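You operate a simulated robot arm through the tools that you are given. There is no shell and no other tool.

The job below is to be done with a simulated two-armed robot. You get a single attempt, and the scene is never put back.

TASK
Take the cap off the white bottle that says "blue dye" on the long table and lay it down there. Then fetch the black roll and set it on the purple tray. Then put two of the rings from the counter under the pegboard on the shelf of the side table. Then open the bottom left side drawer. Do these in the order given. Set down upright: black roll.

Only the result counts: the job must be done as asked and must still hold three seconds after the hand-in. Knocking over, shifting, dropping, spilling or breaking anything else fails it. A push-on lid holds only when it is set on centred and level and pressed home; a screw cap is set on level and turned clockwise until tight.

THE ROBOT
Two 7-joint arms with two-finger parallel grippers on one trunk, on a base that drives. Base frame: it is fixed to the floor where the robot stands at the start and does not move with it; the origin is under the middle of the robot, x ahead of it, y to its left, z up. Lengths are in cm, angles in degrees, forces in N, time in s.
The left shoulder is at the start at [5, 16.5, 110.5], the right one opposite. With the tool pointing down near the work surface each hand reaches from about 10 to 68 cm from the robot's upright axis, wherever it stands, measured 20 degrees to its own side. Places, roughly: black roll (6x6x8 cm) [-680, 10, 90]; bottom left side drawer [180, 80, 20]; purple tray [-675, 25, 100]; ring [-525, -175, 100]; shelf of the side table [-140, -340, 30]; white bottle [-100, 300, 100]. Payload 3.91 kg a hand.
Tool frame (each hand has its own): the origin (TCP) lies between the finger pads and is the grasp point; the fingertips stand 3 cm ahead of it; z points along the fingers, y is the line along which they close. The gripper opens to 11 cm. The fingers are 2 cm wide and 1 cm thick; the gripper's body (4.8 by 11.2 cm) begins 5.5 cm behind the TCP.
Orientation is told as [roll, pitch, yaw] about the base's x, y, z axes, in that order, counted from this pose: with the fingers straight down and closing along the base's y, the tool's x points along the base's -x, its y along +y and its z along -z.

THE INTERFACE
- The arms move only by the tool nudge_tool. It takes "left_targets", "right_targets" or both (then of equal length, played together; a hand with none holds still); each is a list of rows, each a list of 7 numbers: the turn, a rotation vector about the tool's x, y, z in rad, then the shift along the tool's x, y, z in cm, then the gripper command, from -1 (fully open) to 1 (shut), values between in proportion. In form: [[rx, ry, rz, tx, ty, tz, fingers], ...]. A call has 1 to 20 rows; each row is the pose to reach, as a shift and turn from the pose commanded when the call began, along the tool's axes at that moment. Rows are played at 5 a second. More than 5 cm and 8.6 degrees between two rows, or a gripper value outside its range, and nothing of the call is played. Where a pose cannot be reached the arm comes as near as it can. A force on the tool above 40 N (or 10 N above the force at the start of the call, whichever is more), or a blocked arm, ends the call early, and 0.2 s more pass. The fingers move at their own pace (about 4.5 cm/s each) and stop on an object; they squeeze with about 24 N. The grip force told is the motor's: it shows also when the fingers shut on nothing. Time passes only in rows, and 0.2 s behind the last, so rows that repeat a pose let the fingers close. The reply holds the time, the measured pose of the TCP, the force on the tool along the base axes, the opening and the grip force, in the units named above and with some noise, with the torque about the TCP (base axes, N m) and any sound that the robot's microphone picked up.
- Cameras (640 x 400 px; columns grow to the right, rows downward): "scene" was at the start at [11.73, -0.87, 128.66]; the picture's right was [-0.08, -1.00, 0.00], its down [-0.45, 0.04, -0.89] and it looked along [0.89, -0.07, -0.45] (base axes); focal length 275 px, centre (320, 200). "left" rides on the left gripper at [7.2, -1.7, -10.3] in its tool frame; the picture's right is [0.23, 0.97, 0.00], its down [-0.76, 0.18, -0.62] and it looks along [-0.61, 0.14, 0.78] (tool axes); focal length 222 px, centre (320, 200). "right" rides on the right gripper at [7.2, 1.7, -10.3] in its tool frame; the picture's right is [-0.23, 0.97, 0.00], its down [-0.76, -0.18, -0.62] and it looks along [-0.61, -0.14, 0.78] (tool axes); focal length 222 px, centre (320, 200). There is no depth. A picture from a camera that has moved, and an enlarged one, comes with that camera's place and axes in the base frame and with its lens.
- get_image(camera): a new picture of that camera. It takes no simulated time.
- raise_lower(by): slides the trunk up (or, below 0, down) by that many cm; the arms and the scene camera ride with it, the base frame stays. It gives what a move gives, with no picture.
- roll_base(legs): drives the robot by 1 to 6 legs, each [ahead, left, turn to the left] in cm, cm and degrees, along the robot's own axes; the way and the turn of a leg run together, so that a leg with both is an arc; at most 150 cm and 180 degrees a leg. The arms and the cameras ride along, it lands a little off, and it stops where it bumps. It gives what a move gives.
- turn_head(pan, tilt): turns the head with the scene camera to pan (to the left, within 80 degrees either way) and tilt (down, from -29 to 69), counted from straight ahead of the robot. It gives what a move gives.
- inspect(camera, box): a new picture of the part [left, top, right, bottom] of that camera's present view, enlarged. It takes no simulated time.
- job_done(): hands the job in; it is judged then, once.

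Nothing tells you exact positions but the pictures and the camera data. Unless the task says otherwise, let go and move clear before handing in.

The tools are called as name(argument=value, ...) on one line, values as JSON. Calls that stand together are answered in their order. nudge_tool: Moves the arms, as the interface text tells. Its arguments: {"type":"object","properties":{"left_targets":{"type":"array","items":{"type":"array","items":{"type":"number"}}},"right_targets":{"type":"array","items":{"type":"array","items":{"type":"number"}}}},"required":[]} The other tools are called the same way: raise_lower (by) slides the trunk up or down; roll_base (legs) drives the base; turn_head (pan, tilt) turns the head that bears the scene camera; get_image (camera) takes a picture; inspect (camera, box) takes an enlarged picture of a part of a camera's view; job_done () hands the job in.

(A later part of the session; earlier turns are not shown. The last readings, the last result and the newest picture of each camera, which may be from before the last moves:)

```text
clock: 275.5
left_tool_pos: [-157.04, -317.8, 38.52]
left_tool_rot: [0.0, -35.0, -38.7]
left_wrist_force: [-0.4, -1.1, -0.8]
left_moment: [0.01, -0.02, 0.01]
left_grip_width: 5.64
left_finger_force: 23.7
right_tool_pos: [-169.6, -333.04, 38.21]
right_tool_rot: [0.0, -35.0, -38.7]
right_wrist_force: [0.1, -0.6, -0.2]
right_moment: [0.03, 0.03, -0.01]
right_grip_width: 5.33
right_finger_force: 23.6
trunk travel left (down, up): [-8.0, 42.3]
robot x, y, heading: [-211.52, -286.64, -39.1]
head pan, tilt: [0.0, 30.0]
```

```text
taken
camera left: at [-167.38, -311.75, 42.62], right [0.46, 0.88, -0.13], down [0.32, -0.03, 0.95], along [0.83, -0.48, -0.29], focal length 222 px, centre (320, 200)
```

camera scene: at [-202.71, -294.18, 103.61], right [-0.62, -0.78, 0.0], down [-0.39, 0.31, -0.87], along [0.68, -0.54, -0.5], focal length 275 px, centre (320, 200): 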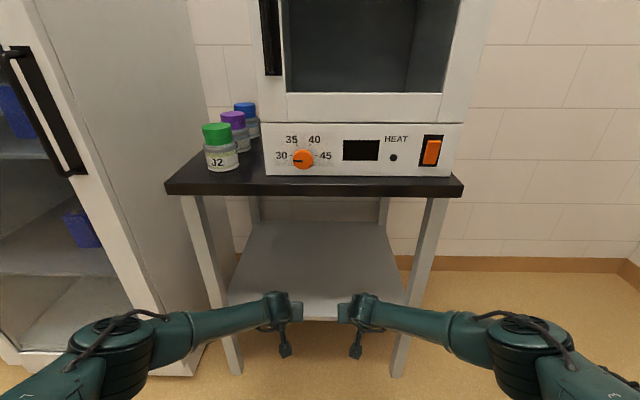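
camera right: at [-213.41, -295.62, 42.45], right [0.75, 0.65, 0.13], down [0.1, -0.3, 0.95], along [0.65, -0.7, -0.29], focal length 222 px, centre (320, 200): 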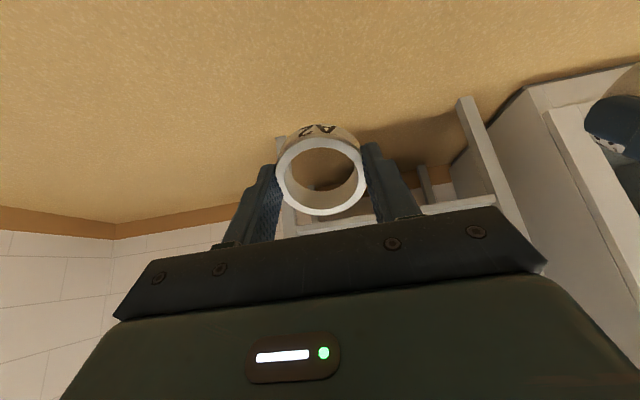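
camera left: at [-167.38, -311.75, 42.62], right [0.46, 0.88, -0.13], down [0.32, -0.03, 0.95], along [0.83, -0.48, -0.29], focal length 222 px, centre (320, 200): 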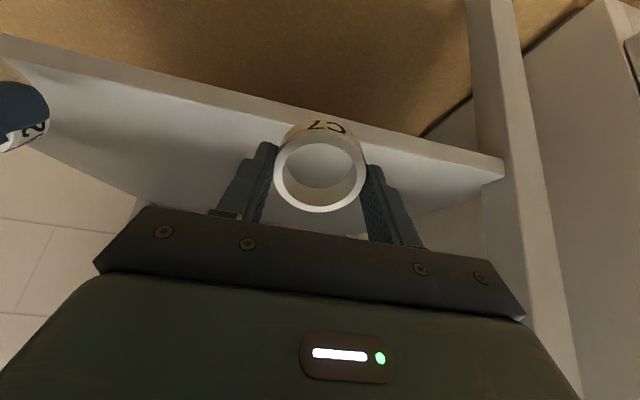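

inspect(camera="left", box=[240, 90, 520, 240])

inspect(camera="scene", box=[190, 180, 450, 390])

```text
2.29 times, centred on (380, 165) of left
camera zoom: at [-167.38, -311.75, 42.62], right [0.46, 0.88, -0.13], down [0.32, -0.03, 0.95], along [0.83, -0.48, -0.29], focal length 508 px, centre (183, 280)
```

zoom: 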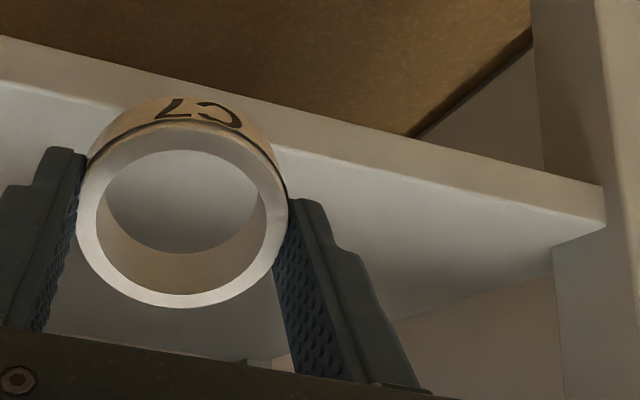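

```text
1.90 times, centred on (320, 285) of scene
camera zoom: at [-202.71, -294.18, 103.61], right [-0.62, -0.78, 0.0], down [-0.39, 0.31, -0.87], along [0.68, -0.54, -0.5], focal length 524 px, centre (320, 38)
```

zoom: 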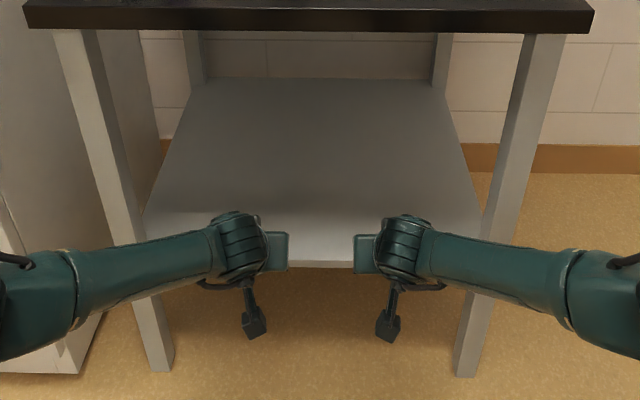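

I've moved about 46 cm; the shelf edge is roughly 4 cm ahead of the fingertips. I'll raise the trunk 1.5 cm for safety and go the last 10 cm.

raise_lower(by=1.5)

roll_base(legs=[[10, 0, 0]])

get_image(camera="scene")

get_image(camera="left")

get_image(camera="right")

```text
clock: 276.2
left_tool_pos: [-157.16, -317.75, 39.83]
left_tool_rot: [0.1, -34.9, -38.8]
left_wrist_force: [-0.6, -0.2, -0.2]
left_moment: [-0.01, 0.01, 0.01]
left_grip_width: 5.64
left_finger_force: 24.4
right_tool_pos: [-169.65, -333.06, 39.69]
right_tool_rot: [0.0, -35.1, -38.7]
right_wrist_force: [-0.3, -0.5, -0.2]
right_moment: [-0.02, 0.02, 0.02]
right_grip_width: 5.36
right_finger_force: 23.9
trunk travel left (down, up): [-9.5, 40.8]
robot x, y, heading: [-211.91, -286.61, -38.7]
head pan, tilt: [0.0, 30.0]
```

```text
clock: 277.3
left_tool_pos: [-149.24, -323.98, 40.06]
left_tool_rot: [0.1, -35.0, -38.7]
left_wrist_force: [-0.4, 0.6, -0.6]
left_moment: [-0.01, -0.02, -0.02]
left_grip_width: 5.65
left_finger_force: 24.0
right_tool_pos: [-161.73, -339.38, 39.69]
right_tool_rot: [0.1, -35.0, -38.7]
right_wrist_force: [-0.9, -0.5, -0.2]
right_moment: [0.03, 0.02, -0.01]
right_grip_width: 5.33
right_finger_force: 24.3
trunk travel left (down, up): [-9.5, 40.8]
robot x, y, heading: [-203.94, -292.88, -38.6]
head pan, tilt: [0.0, 30.0]
```

```text
taken
camera scene: at [-194.87, -300.44, 105.12], right [-0.62, -0.78, 0.0], down [-0.39, 0.31, -0.87], along [0.68, -0.54, -0.5], focal length 275 px, centre (320, 200)
```

scene: 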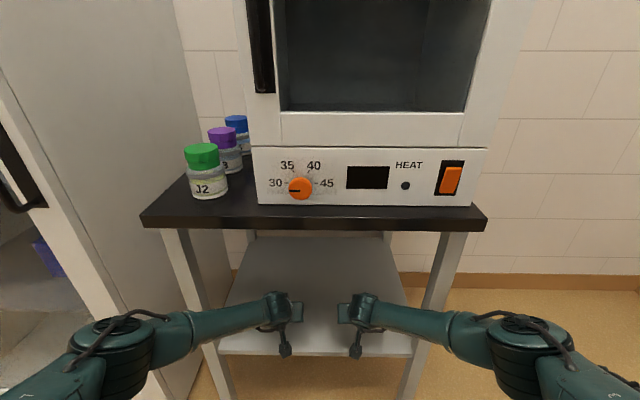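

```text
taken
camera left: at [-159.53, -317.99, 44.12], right [0.46, 0.88, -0.13], down [0.32, -0.03, 0.95], along [0.83, -0.48, -0.29], focal length 222 px, centre (320, 200)
```

left: 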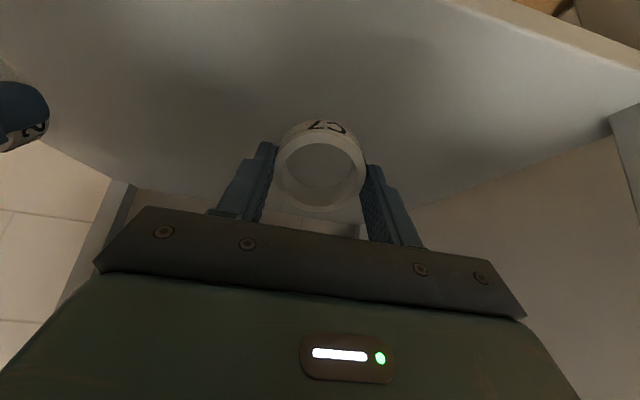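

```text
taken
camera right: at [-169.88, -330.54, 43.96], right [0.75, 0.64, 0.13], down [0.1, -0.3, 0.95], along [0.65, -0.7, -0.29], focal length 222 px, centre (320, 200)
```

right: 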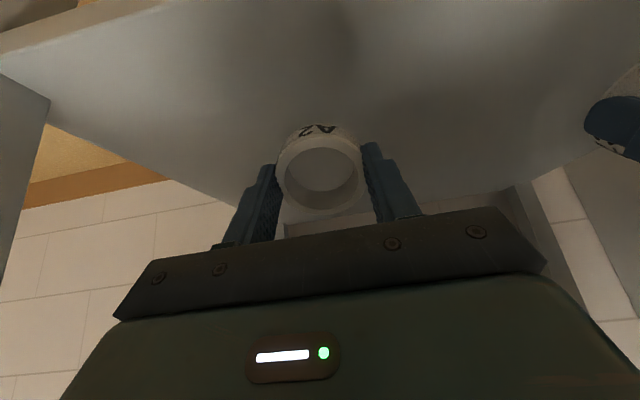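

Both rings are now over the shelf, about 6–7 cm inside the edge. I'll lower the left hand gently to contact.

nudge_tool(left_targets=[[0, 0, 0, 0.57, 0, 0.82, 1], [0, 0, 0, 1.15, 0, 1.64, 1], [0, 0, 0, 1.61, 0, 2.29, 1], [0, 0, 0, 1.61, 0, 2.29, 1]])

get_image(camera="left")

```text
clock: 278.3
left_tool_pos: [-149.38, -323.95, 36.92]
left_tool_rot: [0.1, -35.0, -38.7]
left_wrist_force: [-0.1, 0.5, -0.6]
left_moment: [-0.02, 0.03, -0.01]
left_grip_width: 5.64
left_finger_force: 23.7
right_tool_pos: [-161.74, -339.46, 39.71]
right_tool_rot: [0.0, -34.9, -38.7]
right_wrist_force: [-0.9, 0.7, 1.1]
right_moment: [0.0, -0.01, -0.03]
right_grip_width: 5.33
right_finger_force: 24.4
trunk travel left (down, up): [-9.5, 40.8]
robot x, y, heading: [-203.85, -293.0, -38.7]
head pan, tilt: [0.0, 30.0]
```

```text
taken
camera left: at [-159.6, -317.97, 41.3], right [0.46, 0.88, -0.13], down [0.32, -0.03, 0.95], along [0.83, -0.48, -0.29], focal length 222 px, centre (320, 200)
```

left: 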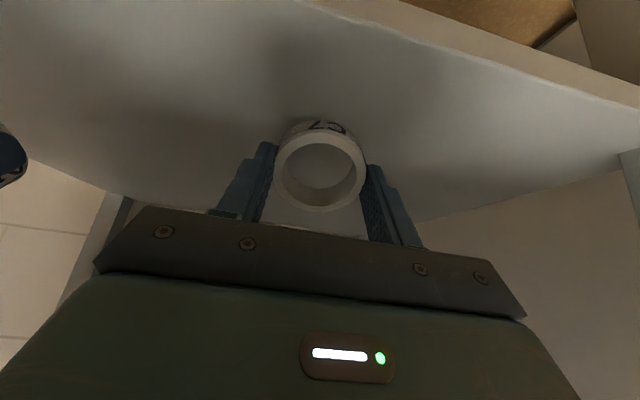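

nudge_tool(left_targets=[[0, 0, 0, 0.17, 0, 0.25, 1], [0, 0, 0, 0.34, 0, 0.5, 1], [0, 0, 0, 0.46, 0, 0.66, 1], [0, 0, 0, 0.57, 0, 0.82, 1]])

nudge_tool(left_targets=[[0, 0, 0, 0.17, 0, 0.25, 1], [0, 0, 0, 0.34, 0, 0.5, 1]])

get_image(camera="left")

```text
clock: 279.3
left_tool_pos: [-149.28, -324.2, 36.45]
left_tool_rot: [-0.1, -35.4, -38.7]
left_wrist_force: [-1.8, -1.5, 14.7]
left_moment: [0.01, -0.01, 0.02]
left_grip_width: 5.67
left_finger_force: 23.7
right_tool_pos: [-161.7, -339.25, 39.92]
right_tool_rot: [0.0, -35.1, -38.6]
right_wrist_force: [-1.0, 0.3, 0.2]
right_moment: [0.0, 0.0, -0.01]
right_grip_width: 5.31
right_finger_force: 23.6
trunk travel left (down, up): [-9.5, 40.8]
robot x, y, heading: [-203.9, -292.83, -38.5]
head pan, tilt: [0.0, 30.0]
```

```text
clock: 279.9
left_tool_pos: [-149.31, -324.07, 35.8]
left_tool_rot: [0.0, -35.2, -38.7]
left_wrist_force: [-3.1, -0.5, 19.8]
left_moment: [0.01, 0.04, -0.01]
left_grip_width: 5.35
left_finger_force: 23.8
right_tool_pos: [-161.74, -339.33, 39.78]
right_tool_rot: [0.0, -35.1, -38.6]
right_wrist_force: [0.3, 0.9, 0.0]
right_moment: [0.01, -0.01, -0.02]
right_grip_width: 5.35
right_finger_force: 23.9
trunk travel left (down, up): [-9.5, 40.8]
robot x, y, heading: [-203.71, -292.92, -38.5]
head pan, tilt: [0.0, 30.0]
```

```text
taken
camera left: at [-159.56, -318.02, 39.89], right [0.46, 0.88, -0.13], down [0.32, -0.03, 0.95], along [0.83, -0.48, -0.29], focal length 222 px, centre (320, 200)
```

left: 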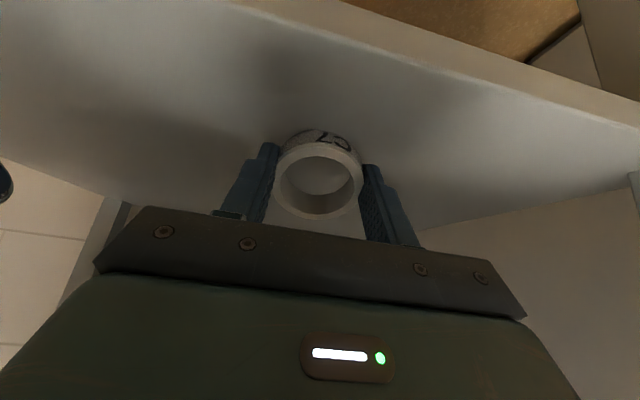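

Contact, and the ring is starting to turn flat in the grip as I press. I'll press down a little more so it lies level.

nudge_tool(left_targets=[[0, 0, 0, 0.17, 0, 0.25, 1], [0, 0, 0, 0.29, 0, 0.41, 1], [0, 0, 0, 0.29, 0, 0.41, 1]])

inspect(camera="left", box=[220, 80, 420, 240])

```text
clock: 280.7
left_tool_pos: [-149.13, -324.1, 35.31]
left_tool_rot: [0.0, -35.3, -38.7]
left_wrist_force: [-0.5, -3.9, 20.1]
left_moment: [-0.14, 0.05, 0.0]
left_grip_width: 5.32
left_finger_force: 23.7
right_tool_pos: [-161.68, -339.22, 39.66]
right_tool_rot: [-0.1, -35.0, -38.7]
right_wrist_force: [-0.6, -0.3, -0.3]
right_moment: [0.01, -0.01, 0.02]
right_grip_width: 5.34
right_finger_force: 24.2
trunk travel left (down, up): [-9.5, 40.8]
robot x, y, heading: [-203.6, -292.91, -38.9]
head pan, tilt: [0.0, 30.0]
```

```text
2.50 times, centred on (320, 160) of left
camera zoom: at [-159.47, -318.07, 39.45], right [0.46, 0.88, -0.13], down [0.32, -0.03, 0.95], along [0.83, -0.48, -0.29], focal length 555 px, centre (320, 300)
```

zoom: 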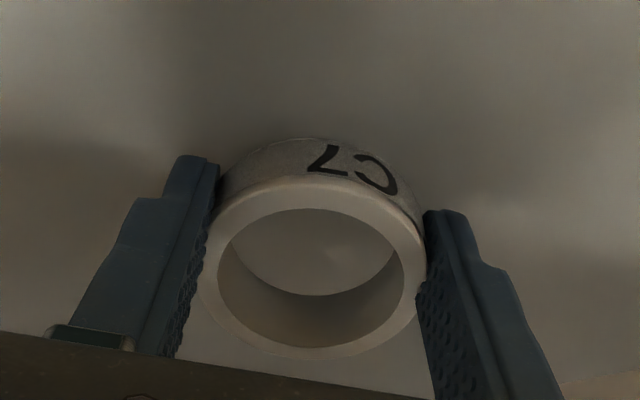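

nudge_tool(left_targets=[[0, 0, 0, 0.12, 0, 0.16, 1], [0, 0, 0, 0.17, 0, 0.25, 1], [0, 0, 0, 0.17, 0, 0.25, 1]])

inspect(camera="left", box=[220, 80, 420, 240])

```text
clock: 281.5
left_tool_pos: [-149.09, -324.16, 34.95]
left_tool_rot: [0.0, -35.3, -38.6]
left_wrist_force: [-1.9, -4.7, 20.3]
left_moment: [-0.15, 0.08, -0.04]
left_grip_width: 5.31
left_finger_force: 24.2
right_tool_pos: [-161.75, -339.33, 39.82]
right_tool_rot: [0.1, -35.1, -38.7]
right_wrist_force: [0.6, -0.9, -0.3]
right_moment: [0.04, 0.02, 0.0]
right_grip_width: 5.34
right_finger_force: 24.4
trunk travel left (down, up): [-9.5, 40.8]
robot x, y, heading: [-203.52, -292.79, -38.7]
head pan, tilt: [0.0, 30.0]
```

```text
2.50 times, centred on (320, 160) of left
camera zoom: at [-159.43, -318.05, 39.16], right [0.46, 0.88, -0.13], down [0.32, -0.03, 0.95], along [0.83, -0.48, -0.29], focal length 555 px, centre (320, 300)
```

zoom: 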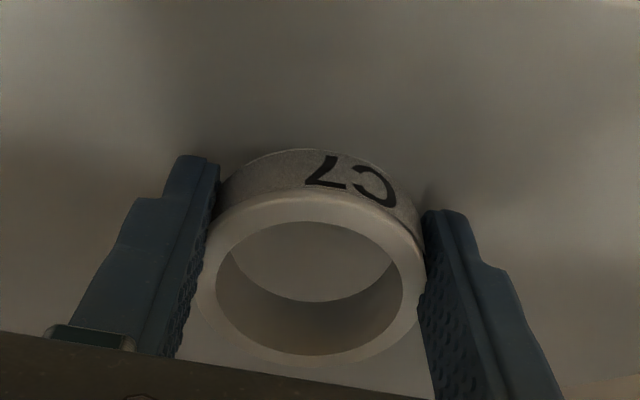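

nudge_tool(left_targets=[[0, 0, 0, 0.12, 0, 0.16, 1], [0, 0, 0, 0.23, 0, 0.33, 1], [0, 0, 0, 0.23, 0, 0.33, 1]])

inspect(camera="left", box=[220, 80, 420, 240])

```text
clock: 282.1
left_tool_pos: [-148.78, -324.44, 35.08]
left_tool_rot: [-0.1, -35.8, -38.8]
left_wrist_force: [0.8, -1.5, 14.6]
left_moment: [0.02, -0.13, 0.0]
left_grip_width: 5.33
left_finger_force: 23.6
right_tool_pos: [-161.67, -339.3, 39.72]
right_tool_rot: [-0.1, -35.1, -38.7]
right_wrist_force: [-0.4, -0.7, -0.1]
right_moment: [0.0, 0.05, 0.03]
right_grip_width: 5.34
right_finger_force: 23.8
trunk travel left (down, up): [-9.5, 40.8]
robot x, y, heading: [-203.8, -292.81, -38.6]
head pan, tilt: [0.0, 30.0]
stopped in row 3 (left hand): the force on the tool passed its limit at 54 N (the readings are from after the stop); the commanded pose is now the measured one
```

```text
2.50 times, centred on (320, 160) of left
camera zoom: at [-159.15, -318.31, 39.04], right [0.47, 0.87, -0.13], down [0.31, -0.02, 0.95], along [0.83, -0.49, -0.28], focal length 555 px, centre (320, 300)
```

zoom: 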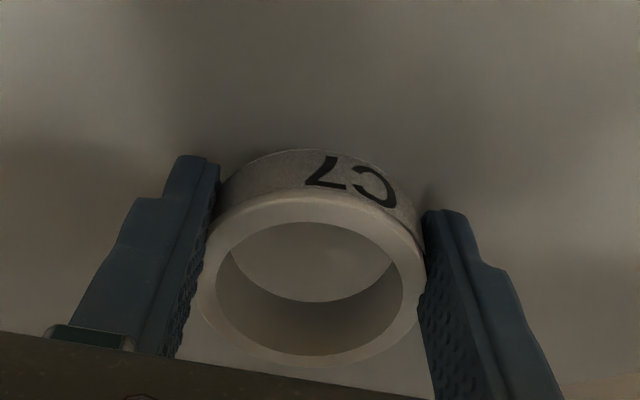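

The fingertips just met the shelf, so the ring is down and nearly level. I'll ease up, open and withdraw the left hand.

nudge_tool(left_targets=[[0, 0, 0, -0.1, 0, -0.15, 1], [0, 0, 0, -0.1, 0, -0.15, 0.2], [0, 0, 0, -0.1, 0, -0.15, -0.1], [0, 0, 0, -0.1, 0, -0.15, -0.4], [0, 0, 0, -0.1, 0, -0.15, -0.4], [0, 0, 0, -0.1, 0, -2, -0.4], [0, 0, 0, -0.1, 0, -5, -0.4], [0, 0, 0, -0.1, 0, -8, -0.4]])

get_image(camera="left")

get_image(camera="scene")

```text
clock: 283.9
left_tool_pos: [-152.5, -321.33, 41.33]
left_tool_rot: [0.1, -35.4, -38.7]
left_wrist_force: [-0.3, 0.1, 0.6]
left_moment: [0.02, 0.01, -0.02]
left_grip_width: 7.7
left_finger_force: 0.1
right_tool_pos: [-161.77, -339.19, 39.74]
right_tool_rot: [-0.1, -35.1, -38.6]
right_wrist_force: [-0.2, -0.3, -0.3]
right_moment: [-0.03, 0.0, 0.0]
right_grip_width: 5.33
right_finger_force: 23.8
trunk travel left (down, up): [-9.5, 40.8]
robot x, y, heading: [-203.7, -292.85, -38.3]
head pan, tilt: [0.0, 30.0]
```

```text
taken
camera left: at [-162.88, -315.18, 45.53], right [0.46, 0.88, -0.13], down [0.31, -0.02, 0.95], along [0.83, -0.48, -0.29], focal length 222 px, centre (320, 200)
```

left: 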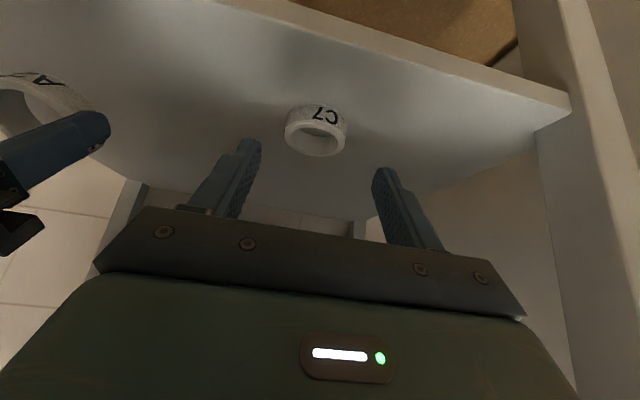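

```text
taken
camera scene: at [-194.88, -300.42, 105.11], right [-0.62, -0.78, 0.0], down [-0.39, 0.31, -0.87], along [0.68, -0.54, -0.5], focal length 275 px, centre (320, 200)
```

scene: 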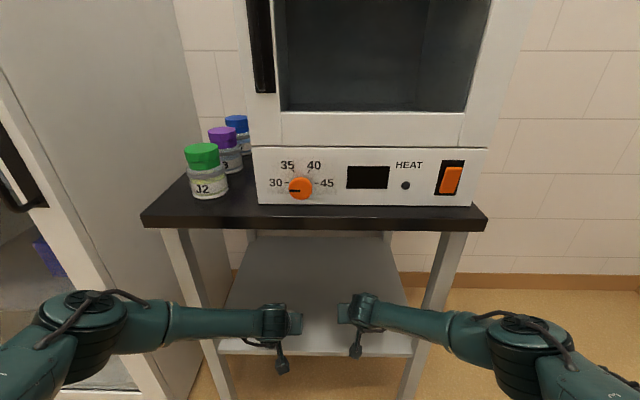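

C7 lies flat on the shelf. Now the right hand lowers A2 the same way.

nudge_tool(right_targets=[[0, 0, 0, 0.57, 0, 0.82, 1], [0, 0, 0, 1.15, 0, 1.64, 1], [0, 0, 0, 1.61, 0, 2.29, 1], [0, 0, 0, 1.61, 0, 2.29, 1]])

nudge_tool(right_targets=[[0, 0, 0, 0.17, 0, 0.25, 1], [0, 0, 0, 0.34, 0, 0.5, 1], [0, 0, 0, 0.46, 0, 0.66, 1]])

inspect(camera="right", box=[220, 80, 420, 240])

```text
clock: 284.9
left_tool_pos: [-152.53, -321.32, 41.42]
left_tool_rot: [0.0, -35.4, -38.8]
left_wrist_force: [-0.6, -0.4, 0.2]
left_moment: [0.0, -0.03, 0.01]
left_grip_width: 7.71
left_finger_force: 0.0
right_tool_pos: [-161.77, -339.3, 36.85]
right_tool_rot: [0.0, -35.0, -38.7]
right_wrist_force: [1.5, -0.3, -0.6]
right_moment: [-0.01, 0.03, 0.01]
right_grip_width: 5.35
right_finger_force: 24.2
trunk travel left (down, up): [-9.5, 40.8]
robot x, y, heading: [-204.05, -292.66, -38.5]
head pan, tilt: [0.0, 30.0]
```

```text
clock: 285.7
left_tool_pos: [-152.66, -321.32, 41.46]
left_tool_rot: [0.0, -35.4, -38.7]
left_wrist_force: [-0.5, 0.1, -0.2]
left_moment: [0.0, 0.0, -0.04]
left_grip_width: 7.68
left_finger_force: 0.1
right_tool_pos: [-161.64, -339.29, 36.1]
right_tool_rot: [0.1, -35.2, -38.6]
right_wrist_force: [-2.5, -0.1, 11.1]
right_moment: [0.01, 0.09, 0.01]
right_grip_width: 5.33
right_finger_force: 24.3
trunk travel left (down, up): [-9.5, 40.8]
robot x, y, heading: [-203.92, -292.76, -38.4]
head pan, tilt: [0.0, 30.0]
```

```text
2.50 times, centred on (320, 160) of right
camera zoom: at [-169.78, -330.52, 40.46], right [0.75, 0.64, 0.13], down [0.09, -0.3, 0.95], along [0.65, -0.7, -0.29], focal length 555 px, centre (320, 300)
```

zoom: 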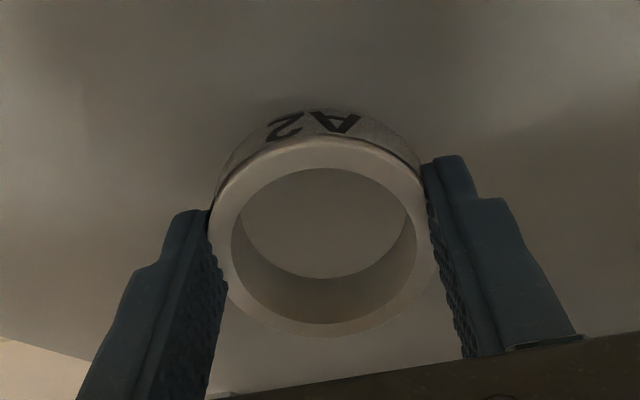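

Contact. I'll press down in small steps to level the ring, as before.

nudge_tool(right_targets=[[0, 0, 0, 0.12, 0, 0.16, 1], [0, 0, 0, 0.23, 0, 0.33, 1], [0, 0, 0, 0.34, 0, 0.49, 1], [0, 0, 0, 0.34, 0, 0.49, 1]])

nudge_tool(right_targets=[[0, 0, 0, 0.12, 0, 0.16, 1], [0, 0, 0, 0.2, 0, 0.29, 1], [0, 0, 0, 0.2, 0, 0.29, 1]])

inspect(camera="right", box=[220, 80, 420, 240])

```text
clock: 286.7
left_tool_pos: [-152.67, -321.38, 41.47]
left_tool_rot: [-0.1, -35.4, -38.7]
left_wrist_force: [0.1, 0.5, 0.2]
left_moment: [0.0, 0.0, 0.0]
left_grip_width: 7.69
left_finger_force: 0.1
right_tool_pos: [-161.62, -339.32, 35.74]
right_tool_rot: [0.0, -35.4, -38.6]
right_wrist_force: [3.0, -2.5, 19.8]
right_moment: [-0.13, -0.16, 0.0]
right_grip_width: 5.34
right_finger_force: 23.7
trunk travel left (down, up): [-9.5, 40.8]
robot x, y, heading: [-203.85, -292.99, -39.0]
head pan, tilt: [0.0, 30.0]
```

```text
clock: 287.5
left_tool_pos: [-152.51, -321.3, 41.42]
left_tool_rot: [0.0, -35.6, -38.8]
left_wrist_force: [0.2, -0.1, 0.3]
left_moment: [0.0, 0.0, -0.01]
left_grip_width: 7.7
left_finger_force: 0.2
right_tool_pos: [-161.71, -339.32, 35.39]
right_tool_rot: [0.1, -35.3, -38.6]
right_wrist_force: [3.0, -0.4, 19.9]
right_moment: [-0.03, -0.07, -0.01]
right_grip_width: 5.34
right_finger_force: 24.4
trunk travel left (down, up): [-9.5, 40.8]
robot x, y, heading: [-203.94, -292.87, -38.7]
head pan, tilt: [0.0, 30.0]
```

```text
2.50 times, centred on (320, 160) of right
camera zoom: at [-169.77, -330.54, 39.62], right [0.75, 0.65, 0.13], down [0.09, -0.3, 0.95], along [0.65, -0.7, -0.29], focal length 555 px, centre (320, 300)
```

zoom: 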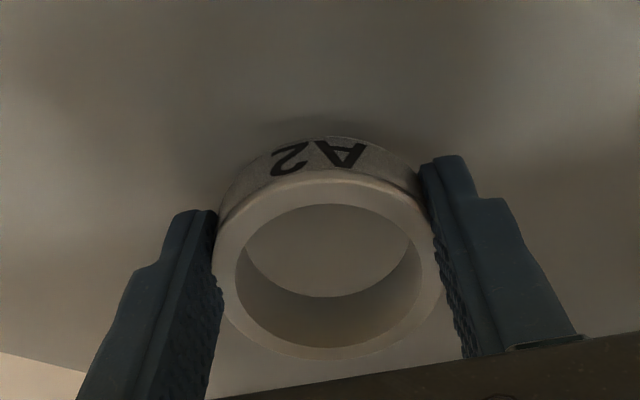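

nudge_tool(right_targets=[[0, 0, 0, 0.12, 0, 0.16, 1], [0, 0, 0, 0.2, 0, 0.29, 1], [0, 0, 0, 0.2, 0, 0.29, 1]])

inspect(camera="right", box=[220, 80, 420, 240])

```text
clock: 288.3
left_tool_pos: [-152.6, -321.2, 41.39]
left_tool_rot: [0.0, -35.4, -38.7]
left_wrist_force: [0.6, -0.1, 0.8]
left_moment: [0.0, -0.01, 0.01]
left_grip_width: 7.7
left_finger_force: 0.1
right_tool_pos: [-161.65, -339.29, 34.99]
right_tool_rot: [-0.1, -35.3, -38.7]
right_wrist_force: [1.5, 1.9, 21.1]
right_moment: [0.06, -0.13, 0.03]
right_grip_width: 5.33
right_finger_force: 23.9
trunk travel left (down, up): [-9.5, 40.8]
robot x, y, heading: [-204.27, -293.23, -38.5]
head pan, tilt: [0.0, 30.0]
```

```text
2.50 times, centred on (320, 160) of right
camera zoom: at [-169.8, -330.55, 39.24], right [0.75, 0.65, 0.13], down [0.09, -0.3, 0.95], along [0.65, -0.7, -0.29], focal length 555 px, centre (320, 300)
```

zoom: 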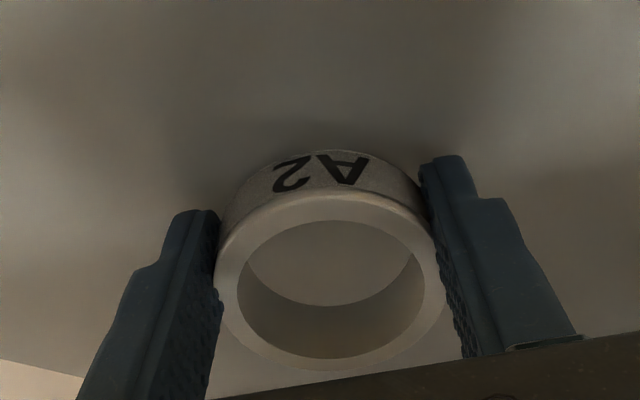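

The ring is almost level, at the same height where the fingertips meet the shelf. I'll release it and withdraw.

nudge_tool(right_targets=[[0, 0, 0, -0.06, 0, -0.1, 1], [0, 0, 0, -0.1, 0, -0.15, 0.2], [0, 0, 0, -0.1, 0, -0.15, -0.1], [0, 0, 0, -0.1, 0, -0.15, -0.4], [0, 0, 0, -0.1, 0, -0.15, -0.4], [0, 0, 0, -0.1, 0, -2, -0.4], [0, 0, 0, -0.1, 0, -5, -0.4], [0, 0, 0, -0.1, 0, -8, -0.4]])

get_image(camera="right")

get_image(camera="left")

```text
clock: 290.1
left_tool_pos: [-152.62, -321.4, 41.39]
left_tool_rot: [0.0, -35.4, -38.7]
left_wrist_force: [-0.6, -0.1, 1.1]
left_moment: [0.02, -0.01, 0.0]
left_grip_width: 7.7
left_finger_force: 0.1
right_tool_pos: [-165.23, -336.52, 41.28]
right_tool_rot: [-0.1, -35.1, -38.6]
right_wrist_force: [-0.9, -0.2, 0.0]
right_moment: [-0.01, -0.01, -0.04]
right_grip_width: 7.68
right_finger_force: 0.1
trunk travel left (down, up): [-9.5, 40.8]
robot x, y, heading: [-203.61, -292.65, -38.9]
head pan, tilt: [0.0, 30.0]
```

```text
taken
camera right: at [-173.41, -327.75, 45.51], right [0.75, 0.64, 0.13], down [0.1, -0.3, 0.95], along [0.65, -0.7, -0.29], focal length 222 px, centre (320, 200)
```

right: 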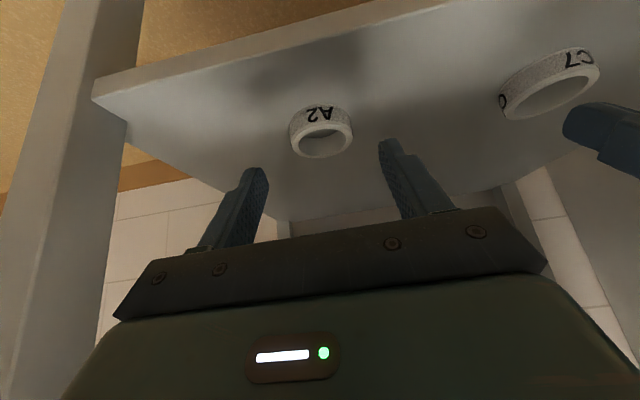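

```text
taken
camera left: at [-162.89, -315.23, 45.53], right [0.46, 0.88, -0.13], down [0.31, -0.02, 0.95], along [0.83, -0.48, -0.29], focal length 222 px, centre (320, 200)
```

left: 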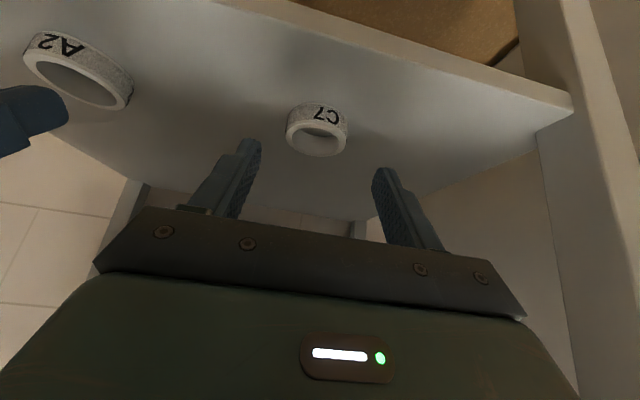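

Both rings lie flat on the shelf. I'll back straight out, then raise the trunk and fold the arms for the drive to the drawers.

roll_base(legs=[[-60, 0, 0]])

raise_lower(by=36)

get_image(camera="scene")

inspect(camera="scene", box=[230, 160, 410, 310])

```text
clock: 293.5
left_tool_pos: [-199.37, -283.87, 41.41]
left_tool_rot: [0.0, -35.3, -38.7]
left_wrist_force: [-0.1, 0.5, 0.8]
left_moment: [0.02, -0.01, 0.0]
left_grip_width: 7.69
left_finger_force: 0.1
right_tool_pos: [-212.05, -299.07, 41.18]
right_tool_rot: [0.0, -34.9, -38.6]
right_wrist_force: [0.1, -0.4, -1.1]
right_moment: [0.01, -0.03, 0.01]
right_grip_width: 7.71
right_finger_force: 0.0
trunk travel left (down, up): [-9.5, 40.8]
robot x, y, heading: [-250.94, -255.33, -38.5]
head pan, tilt: [0.0, 30.0]
```

```text
clock: 297.0
left_tool_pos: [-199.36, -283.91, 77.49]
left_tool_rot: [0.1, -35.5, -38.7]
left_wrist_force: [-1.4, 0.2, 0.5]
left_moment: [0.0, -0.02, 0.0]
left_grip_width: 7.72
left_finger_force: 0.0
right_tool_pos: [-212.11, -299.08, 77.27]
right_tool_rot: [0.0, -35.0, -38.6]
right_wrist_force: [-0.6, 0.7, -0.8]
right_moment: [0.02, 0.02, 0.01]
right_grip_width: 7.72
right_finger_force: 0.2
trunk travel left (down, up): [-45.5, 4.8]
robot x, y, heading: [-250.45, -255.07, -38.3]
head pan, tilt: [0.0, 30.0]
```

```text
taken
camera scene: at [-241.72, -263.03, 141.11], right [-0.62, -0.78, 0.0], down [-0.39, 0.31, -0.87], along [0.68, -0.54, -0.5], focal length 275 px, centre (320, 200)
```

scene: 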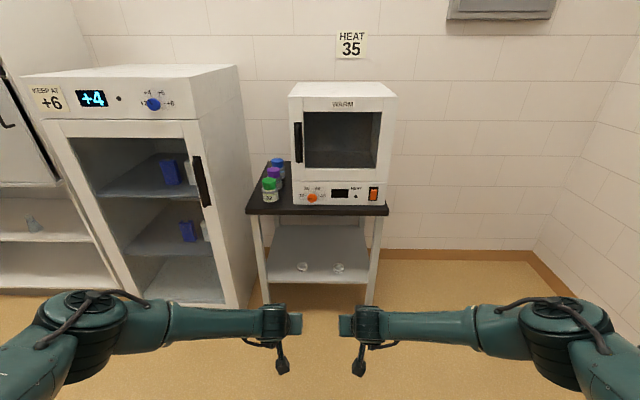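

```text
2.67 times, centred on (320, 235) of scene
camera zoom: at [-241.72, -263.03, 141.11], right [-0.62, -0.78, 0.0], down [-0.39, 0.31, -0.87], along [0.68, -0.54, -0.5], focal length 733 px, centre (320, 107)
```

zoom: 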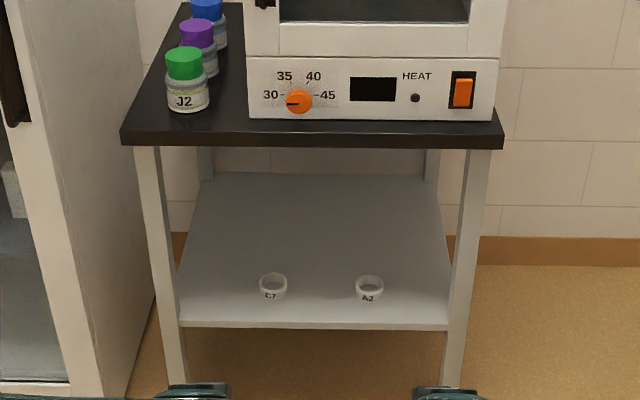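

Both rings are in place on the shelf. I'll fold the arms back to the carrying pose.

nudge_tool(left_targets=[[0, 0.0555, 0, 0, 0.4, -4.2, -0.4], [0, 0.111, 0, 0, 0.8, -8.4, -0.4], [0, 0.167, 0, 0, 1.2, -12.6, -0.4], [0, 0.222, 0, 0, 1.6, -16.8, -0.4], [0, 0.278, 0, 0, 2, -21, -0.4], [0, 0.333, 0, 0, 2.4, -25.2, -0.4], [0, 0.389, 0, 0, 2.8, -29.4, -0.4], [0, 0.444, 0, -0.2, 3.2, -33.6, -0.4], [0, 0.5, 0, -0.3, 3.6, -37.8, -0.4], [0, 0.555, 0, -0.4, 4, -42, -0.4], [0, 0.611, 0, -0.5, 4, -46, -0.4]], right_targets=[[0, 0.0555, 0, 0, -0.4, -4.2, -0.4], [0, 0.111, 0, 0, -0.8, -8.4, -0.4], [0, 0.167, 0, 0, -1.2, -12.6, -0.4], [0, 0.222, 0, 0, -1.6, -16.8, -0.4], [0, 0.278, 0, 0, -2, -21, -0.4], [0, 0.333, 0, 0, -2.4, -25.2, -0.4], [0, 0.389, 0, 0, -2.8, -29.4, -0.4], [0, 0.444, 0, -0.2, -3.2, -33.6, -0.4], [0, 0.5, 0, -0.3, -3.6, -37.8, -0.4], [0, 0.555, 0, -0.4, -4, -42, -0.4], [0, 0.611, 0, -0.5, -4, -46, -0.4]])

turn_head(pan=70, tilt=15)

get_image(camera="scene")

```text
clock: 299.4
left_tool_pos: [-217.4, -264.33, 115.09]
left_tool_rot: [0.0, -0.4, -38.7]
left_wrist_force: [0.9, -0.3, 0.5]
left_moment: [-0.01, -0.04, -0.04]
left_grip_width: 7.72
left_finger_force: 0.2
right_tool_pos: [-234.73, -286.13, 115.19]
right_tool_rot: [-0.1, 0.1, -38.6]
right_wrist_force: [-0.5, 0.4, -0.5]
right_moment: [0.01, 0.02, 0.01]
right_grip_width: 7.71
right_finger_force: 0.0
trunk travel left (down, up): [-45.5, 4.8]
robot x, y, heading: [-250.72, -255.68, -38.5]
head pan, tilt: [0.0, 30.0]
```

```text
clock: 300.8
left_tool_pos: [-217.37, -264.46, 115.05]
left_tool_rot: [0.0, -0.4, -38.7]
left_wrist_force: [0.0, 0.2, -0.3]
left_moment: [0.01, -0.02, 0.01]
left_grip_width: 7.71
left_finger_force: 0.1
right_tool_pos: [-234.77, -286.1, 114.96]
right_tool_rot: [0.0, 0.0, -38.6]
right_wrist_force: [0.6, 0.8, 0.8]
right_moment: [0.01, 0.0, -0.03]
right_grip_width: 7.71
right_finger_force: 0.1
trunk travel left (down, up): [-45.5, 4.8]
robot x, y, heading: [-250.73, -255.28, -38.4]
head pan, tilt: [70.0, 15.0]
```

```text
taken
camera scene: at [-240.82, -252.52, 143.53], right [0.52, -0.85, 0.0], down [-0.22, -0.13, -0.97], along [0.82, 0.5, -0.26], focal length 275 px, centre (320, 200)
```

scene: 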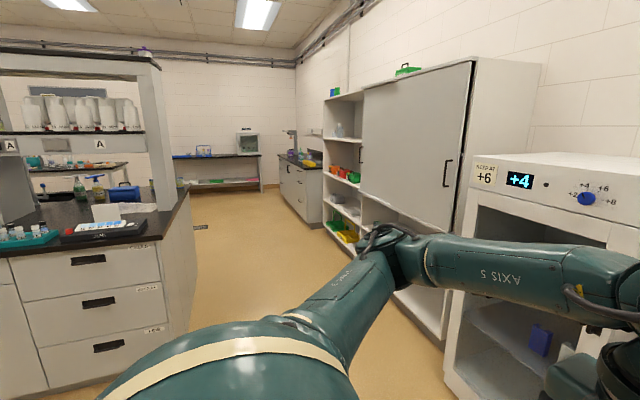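

The corridor toward the starting counter is clear: island end on the left, shelving on the right. I'll turn left and drive along its middle.

roll_base(legs=[[0, 0, 92.5], [145, -50, 0], [145, 0, 0]])

turn_head(pan=-15, tilt=20)

get_image(camera="scene")

```text
refused: leg 2 is longer than a leg can be; nothing moved
```

```text
clock: 302.4
left_tool_pos: [-217.34, -264.45, 115.09]
left_tool_rot: [0.1, -0.4, -38.7]
left_wrist_force: [0.1, -0.7, 0.3]
left_moment: [0.03, 0.02, 0.02]
left_grip_width: 7.69
left_finger_force: 0.0
right_tool_pos: [-234.69, -286.17, 115.0]
right_tool_rot: [0.0, 0.0, -38.6]
right_wrist_force: [0.0, 0.6, -0.8]
right_moment: [-0.02, 0.02, -0.01]
right_grip_width: 7.69
right_finger_force: 0.0
trunk travel left (down, up): [-45.5, 4.8]
robot x, y, heading: [-250.85, -255.21, -38.6]
head pan, tilt: [-15.0, 20.0]
```

```text
taken
camera scene: at [-243.27, -264.88, 142.72], right [-0.8, -0.59, 0.0], down [-0.2, 0.28, -0.94], along [0.56, -0.76, -0.34], focal length 275 px, centre (320, 200)
```

scene: 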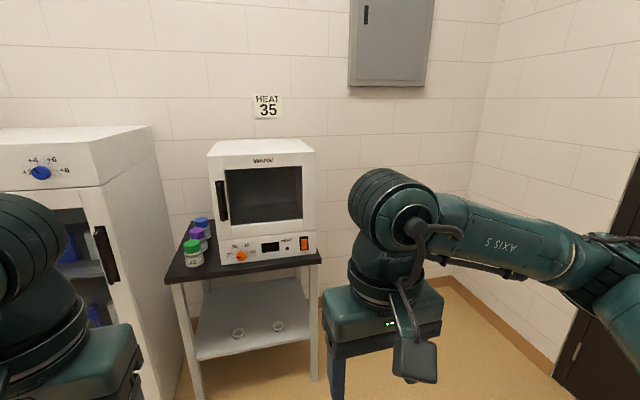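

One leg was over the length limit, so nothing moved. I'll resend with shorter legs.

roll_base(legs=[[0, 0, 92.5], [130, -50, 0], [145, 0, 0]])

turn_head(pan=-15, tilt=20)

get_image(camera="scene")

```text
clock: 320.0
left_tool_pos: [-44.69, -29.02, 115.11]
left_tool_rot: [0.0, -0.3, 53.2]
left_wrist_force: [0.1, 0.4, -0.6]
left_moment: [0.0, -0.01, 0.02]
left_grip_width: 7.72
left_finger_force: 0.0
right_tool_pos: [-22.6, -45.54, 115.21]
right_tool_rot: [0.0, -0.1, 53.3]
right_wrist_force: [-0.5, -0.6, 0.3]
right_moment: [0.0, 0.0, 0.01]
right_grip_width: 7.69
right_finger_force: 0.1
trunk travel left (down, up): [-45.5, 4.8]
robot x, y, heading: [-52.56, -62.52, 53.3]
head pan, tilt: [-15.0, 20.0]
```

```text
clock: 320.6
left_tool_pos: [-44.77, -29.07, 115.04]
left_tool_rot: [0.1, -0.4, 53.2]
left_wrist_force: [0.6, -1.1, -0.8]
left_moment: [-0.03, -0.01, 0.01]
left_grip_width: 7.7
left_finger_force: 0.1
right_tool_pos: [-22.44, -45.76, 115.08]
right_tool_rot: [0.0, 0.0, 53.3]
right_wrist_force: [-0.5, 0.2, -0.9]
right_moment: [-0.01, -0.01, -0.02]
right_grip_width: 7.68
right_finger_force: 0.0
trunk travel left (down, up): [-45.5, 4.8]
robot x, y, heading: [-52.77, -62.93, 53.3]
head pan, tilt: [-15.0, 20.0]
```

```text
taken
camera scene: at [-43.93, -54.71, 142.72], right [0.62, -0.78, 0.0], down [-0.27, -0.21, -0.94], along [0.74, 0.58, -0.34], focal length 275 px, centre (320, 200)
```

scene: 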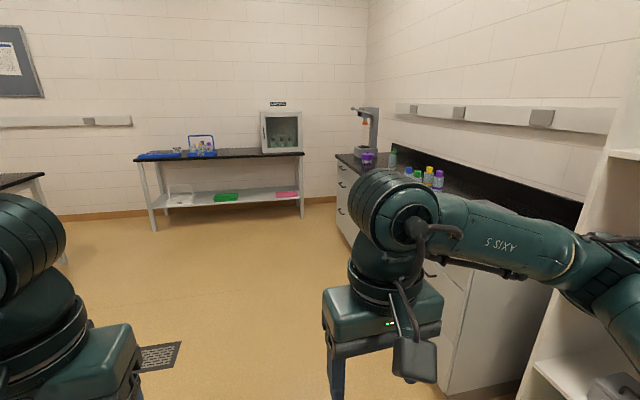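

The left drawer column is at the far end of this counter. I'll go 2.35 m further along and turn right to face it.

roll_base(legs=[[125, 0, 0], [110, 0, 0], [0, 0, -89.5]])

turn_head(pan=0, tilt=40)

get_image(camera="scene")

```text
clock: 336.0
left_tool_pos: [118.46, 123.11, 115.08]
left_tool_rot: [0.0, -0.4, -34.5]
left_wrist_force: [0.1, -0.1, -0.9]
left_moment: [-0.01, 0.0, 0.0]
left_grip_width: 7.7
left_finger_force: 0.0
right_tool_pos: [102.62, 100.17, 114.99]
right_tool_rot: [0.0, 0.0, -34.4]
right_wrist_force: [-0.5, 0.1, -0.2]
right_moment: [0.0, 0.0, -0.01]
right_grip_width: 7.71
right_finger_force: 0.1
trunk travel left (down, up): [-45.5, 4.8]
robot x, y, heading: [84.48, 129.69, -34.1]
head pan, tilt: [-15.0, 20.0]
```

```text
clock: 336.8
left_tool_pos: [118.57, 123.11, 114.98]
left_tool_rot: [0.1, -0.4, -34.5]
left_wrist_force: [-0.1, 0.3, 0.5]
left_moment: [0.03, 0.0, 0.0]
left_grip_width: 7.7
left_finger_force: 0.1
right_tool_pos: [102.56, 100.24, 115.0]
right_tool_rot: [0.1, 0.0, -34.5]
right_wrist_force: [-0.4, 0.4, 0.0]
right_moment: [-0.03, -0.01, -0.01]
right_grip_width: 7.68
right_finger_force: 0.0
trunk travel left (down, up): [-45.5, 4.8]
robot x, y, heading: [84.35, 129.64, -34.5]
head pan, tilt: [0.0, 40.0]
```

```text
taken
camera scene: at [93.58, 123.06, 139.59], right [-0.57, -0.82, 0.0], down [-0.53, 0.36, -0.77], along [0.63, -0.43, -0.64], focal length 275 px, centre (320, 200)
```

scene: 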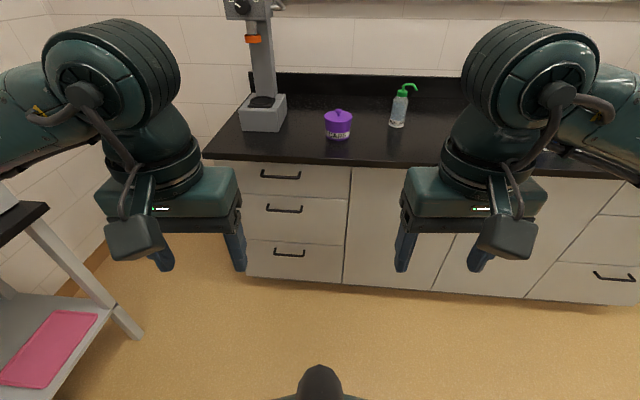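

I'm facing the left drawer column: three drawers, the bottom one with a black bar handle. I'll enlarge it.

inspect(camera="scene", box=[235, 150, 365, 290])

turn_head(pan=-30, tilt=35)

get_image(camera="scene")

```text
2.86 times, centred on (300, 220) of scene
camera zoom: at [93.58, 123.06, 139.59], right [-0.57, -0.82, 0.0], down [-0.53, 0.36, -0.77], along [0.63, -0.43, -0.64], focal length 785 px, centre (377, 143)
```

zoom: 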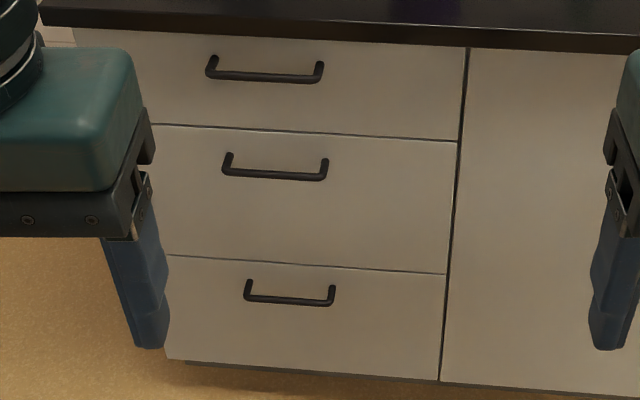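

```text
clock: 337.8
left_tool_pos: [118.36, 123.12, 115.08]
left_tool_rot: [0.0, -0.4, -34.4]
left_wrist_force: [0.7, 0.1, -0.6]
left_moment: [-0.01, 0.02, -0.05]
left_grip_width: 7.72
left_finger_force: 0.0
right_tool_pos: [102.63, 99.99, 115.02]
right_tool_rot: [0.0, 0.0, -34.5]
right_wrist_force: [-0.5, 0.0, 0.1]
right_moment: [-0.02, -0.03, -0.04]
right_grip_width: 7.7
right_finger_force: 0.1
trunk travel left (down, up): [-45.5, 4.8]
robot x, y, heading: [84.37, 129.75, -33.9]
head pan, tilt: [-30.0, 35.0]
```

```text
taken
camera scene: at [90.38, 119.94, 140.33], right [-0.9, -0.43, 0.0], down [-0.25, 0.52, -0.82], along [0.35, -0.74, -0.57], focal length 275 px, centre (320, 200)
```

scene: 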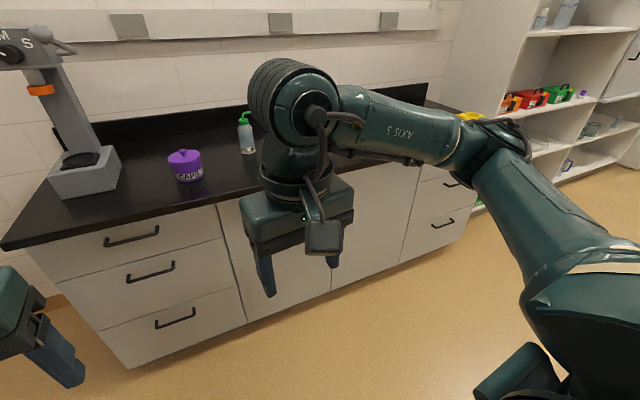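

I'll lower the trunk 40 cm; that gives a second viewpoint to triangulate the handle, and the arms need to be low anyway.

raise_lower(by=-40)

turn_head(pan=0, tilt=30)

get_image(camera="scene")

inspect(camera="scene", box=[235, 130, 365, 250])

```text
clock: 341.6
left_tool_pos: [118.39, 123.13, 75.13]
left_tool_rot: [0.0, -0.5, -34.5]
left_wrist_force: [0.1, 0.1, -0.2]
left_moment: [0.03, -0.01, -0.02]
left_grip_width: 7.71
left_finger_force: 0.0
right_tool_pos: [102.69, 100.24, 75.09]
right_tool_rot: [0.0, 0.0, -34.5]
right_wrist_force: [0.0, -0.5, 0.4]
right_moment: [0.02, 0.0, -0.01]
right_grip_width: 7.71
right_finger_force: 0.0
trunk travel left (down, up): [-5.5, 44.8]
robot x, y, heading: [84.34, 129.81, -34.1]
head pan, tilt: [-30.0, 35.0]
```

```text
clock: 342.5
left_tool_pos: [118.42, 123.19, 75.11]
left_tool_rot: [0.1, -0.4, -34.5]
left_wrist_force: [0.1, -0.5, 0.1]
left_moment: [0.04, -0.02, 0.0]
left_grip_width: 7.68
left_finger_force: 0.1
right_tool_pos: [102.76, 100.29, 75.09]
right_tool_rot: [0.0, -0.1, -34.5]
right_wrist_force: [-0.2, -0.3, -0.2]
right_moment: [-0.02, -0.01, 0.02]
right_grip_width: 7.7
right_finger_force: 0.0
trunk travel left (down, up): [-5.5, 44.8]
robot x, y, heading: [84.67, 129.78, -34.3]
head pan, tilt: [0.0, 30.0]
```

```text
taken
camera scene: at [94.02, 122.76, 101.11], right [-0.57, -0.82, 0.0], down [-0.41, 0.28, -0.87], along [0.71, -0.49, -0.5], focal length 275 px, centre (320, 200)
```

scene: 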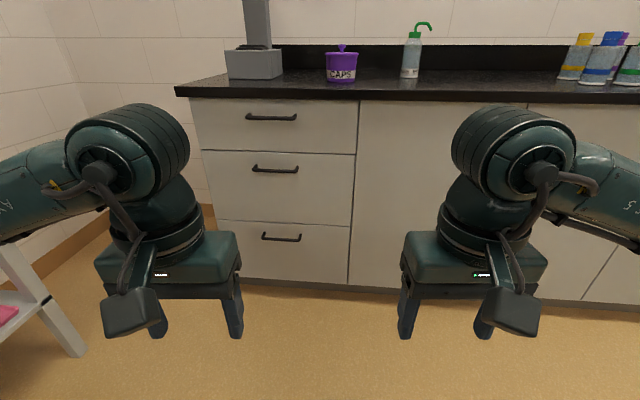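

```text
3.33 times, centred on (300, 190) of scene
camera zoom: at [94.02, 122.76, 101.11], right [-0.57, -0.82, 0.0], down [-0.41, 0.28, -0.87], along [0.71, -0.49, -0.5], focal length 916 px, centre (387, 233)
```

zoom: 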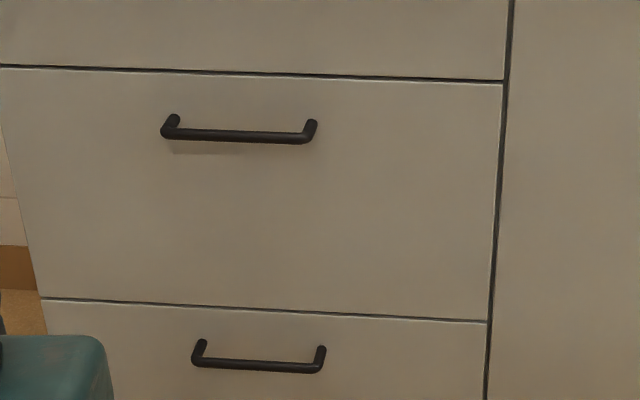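

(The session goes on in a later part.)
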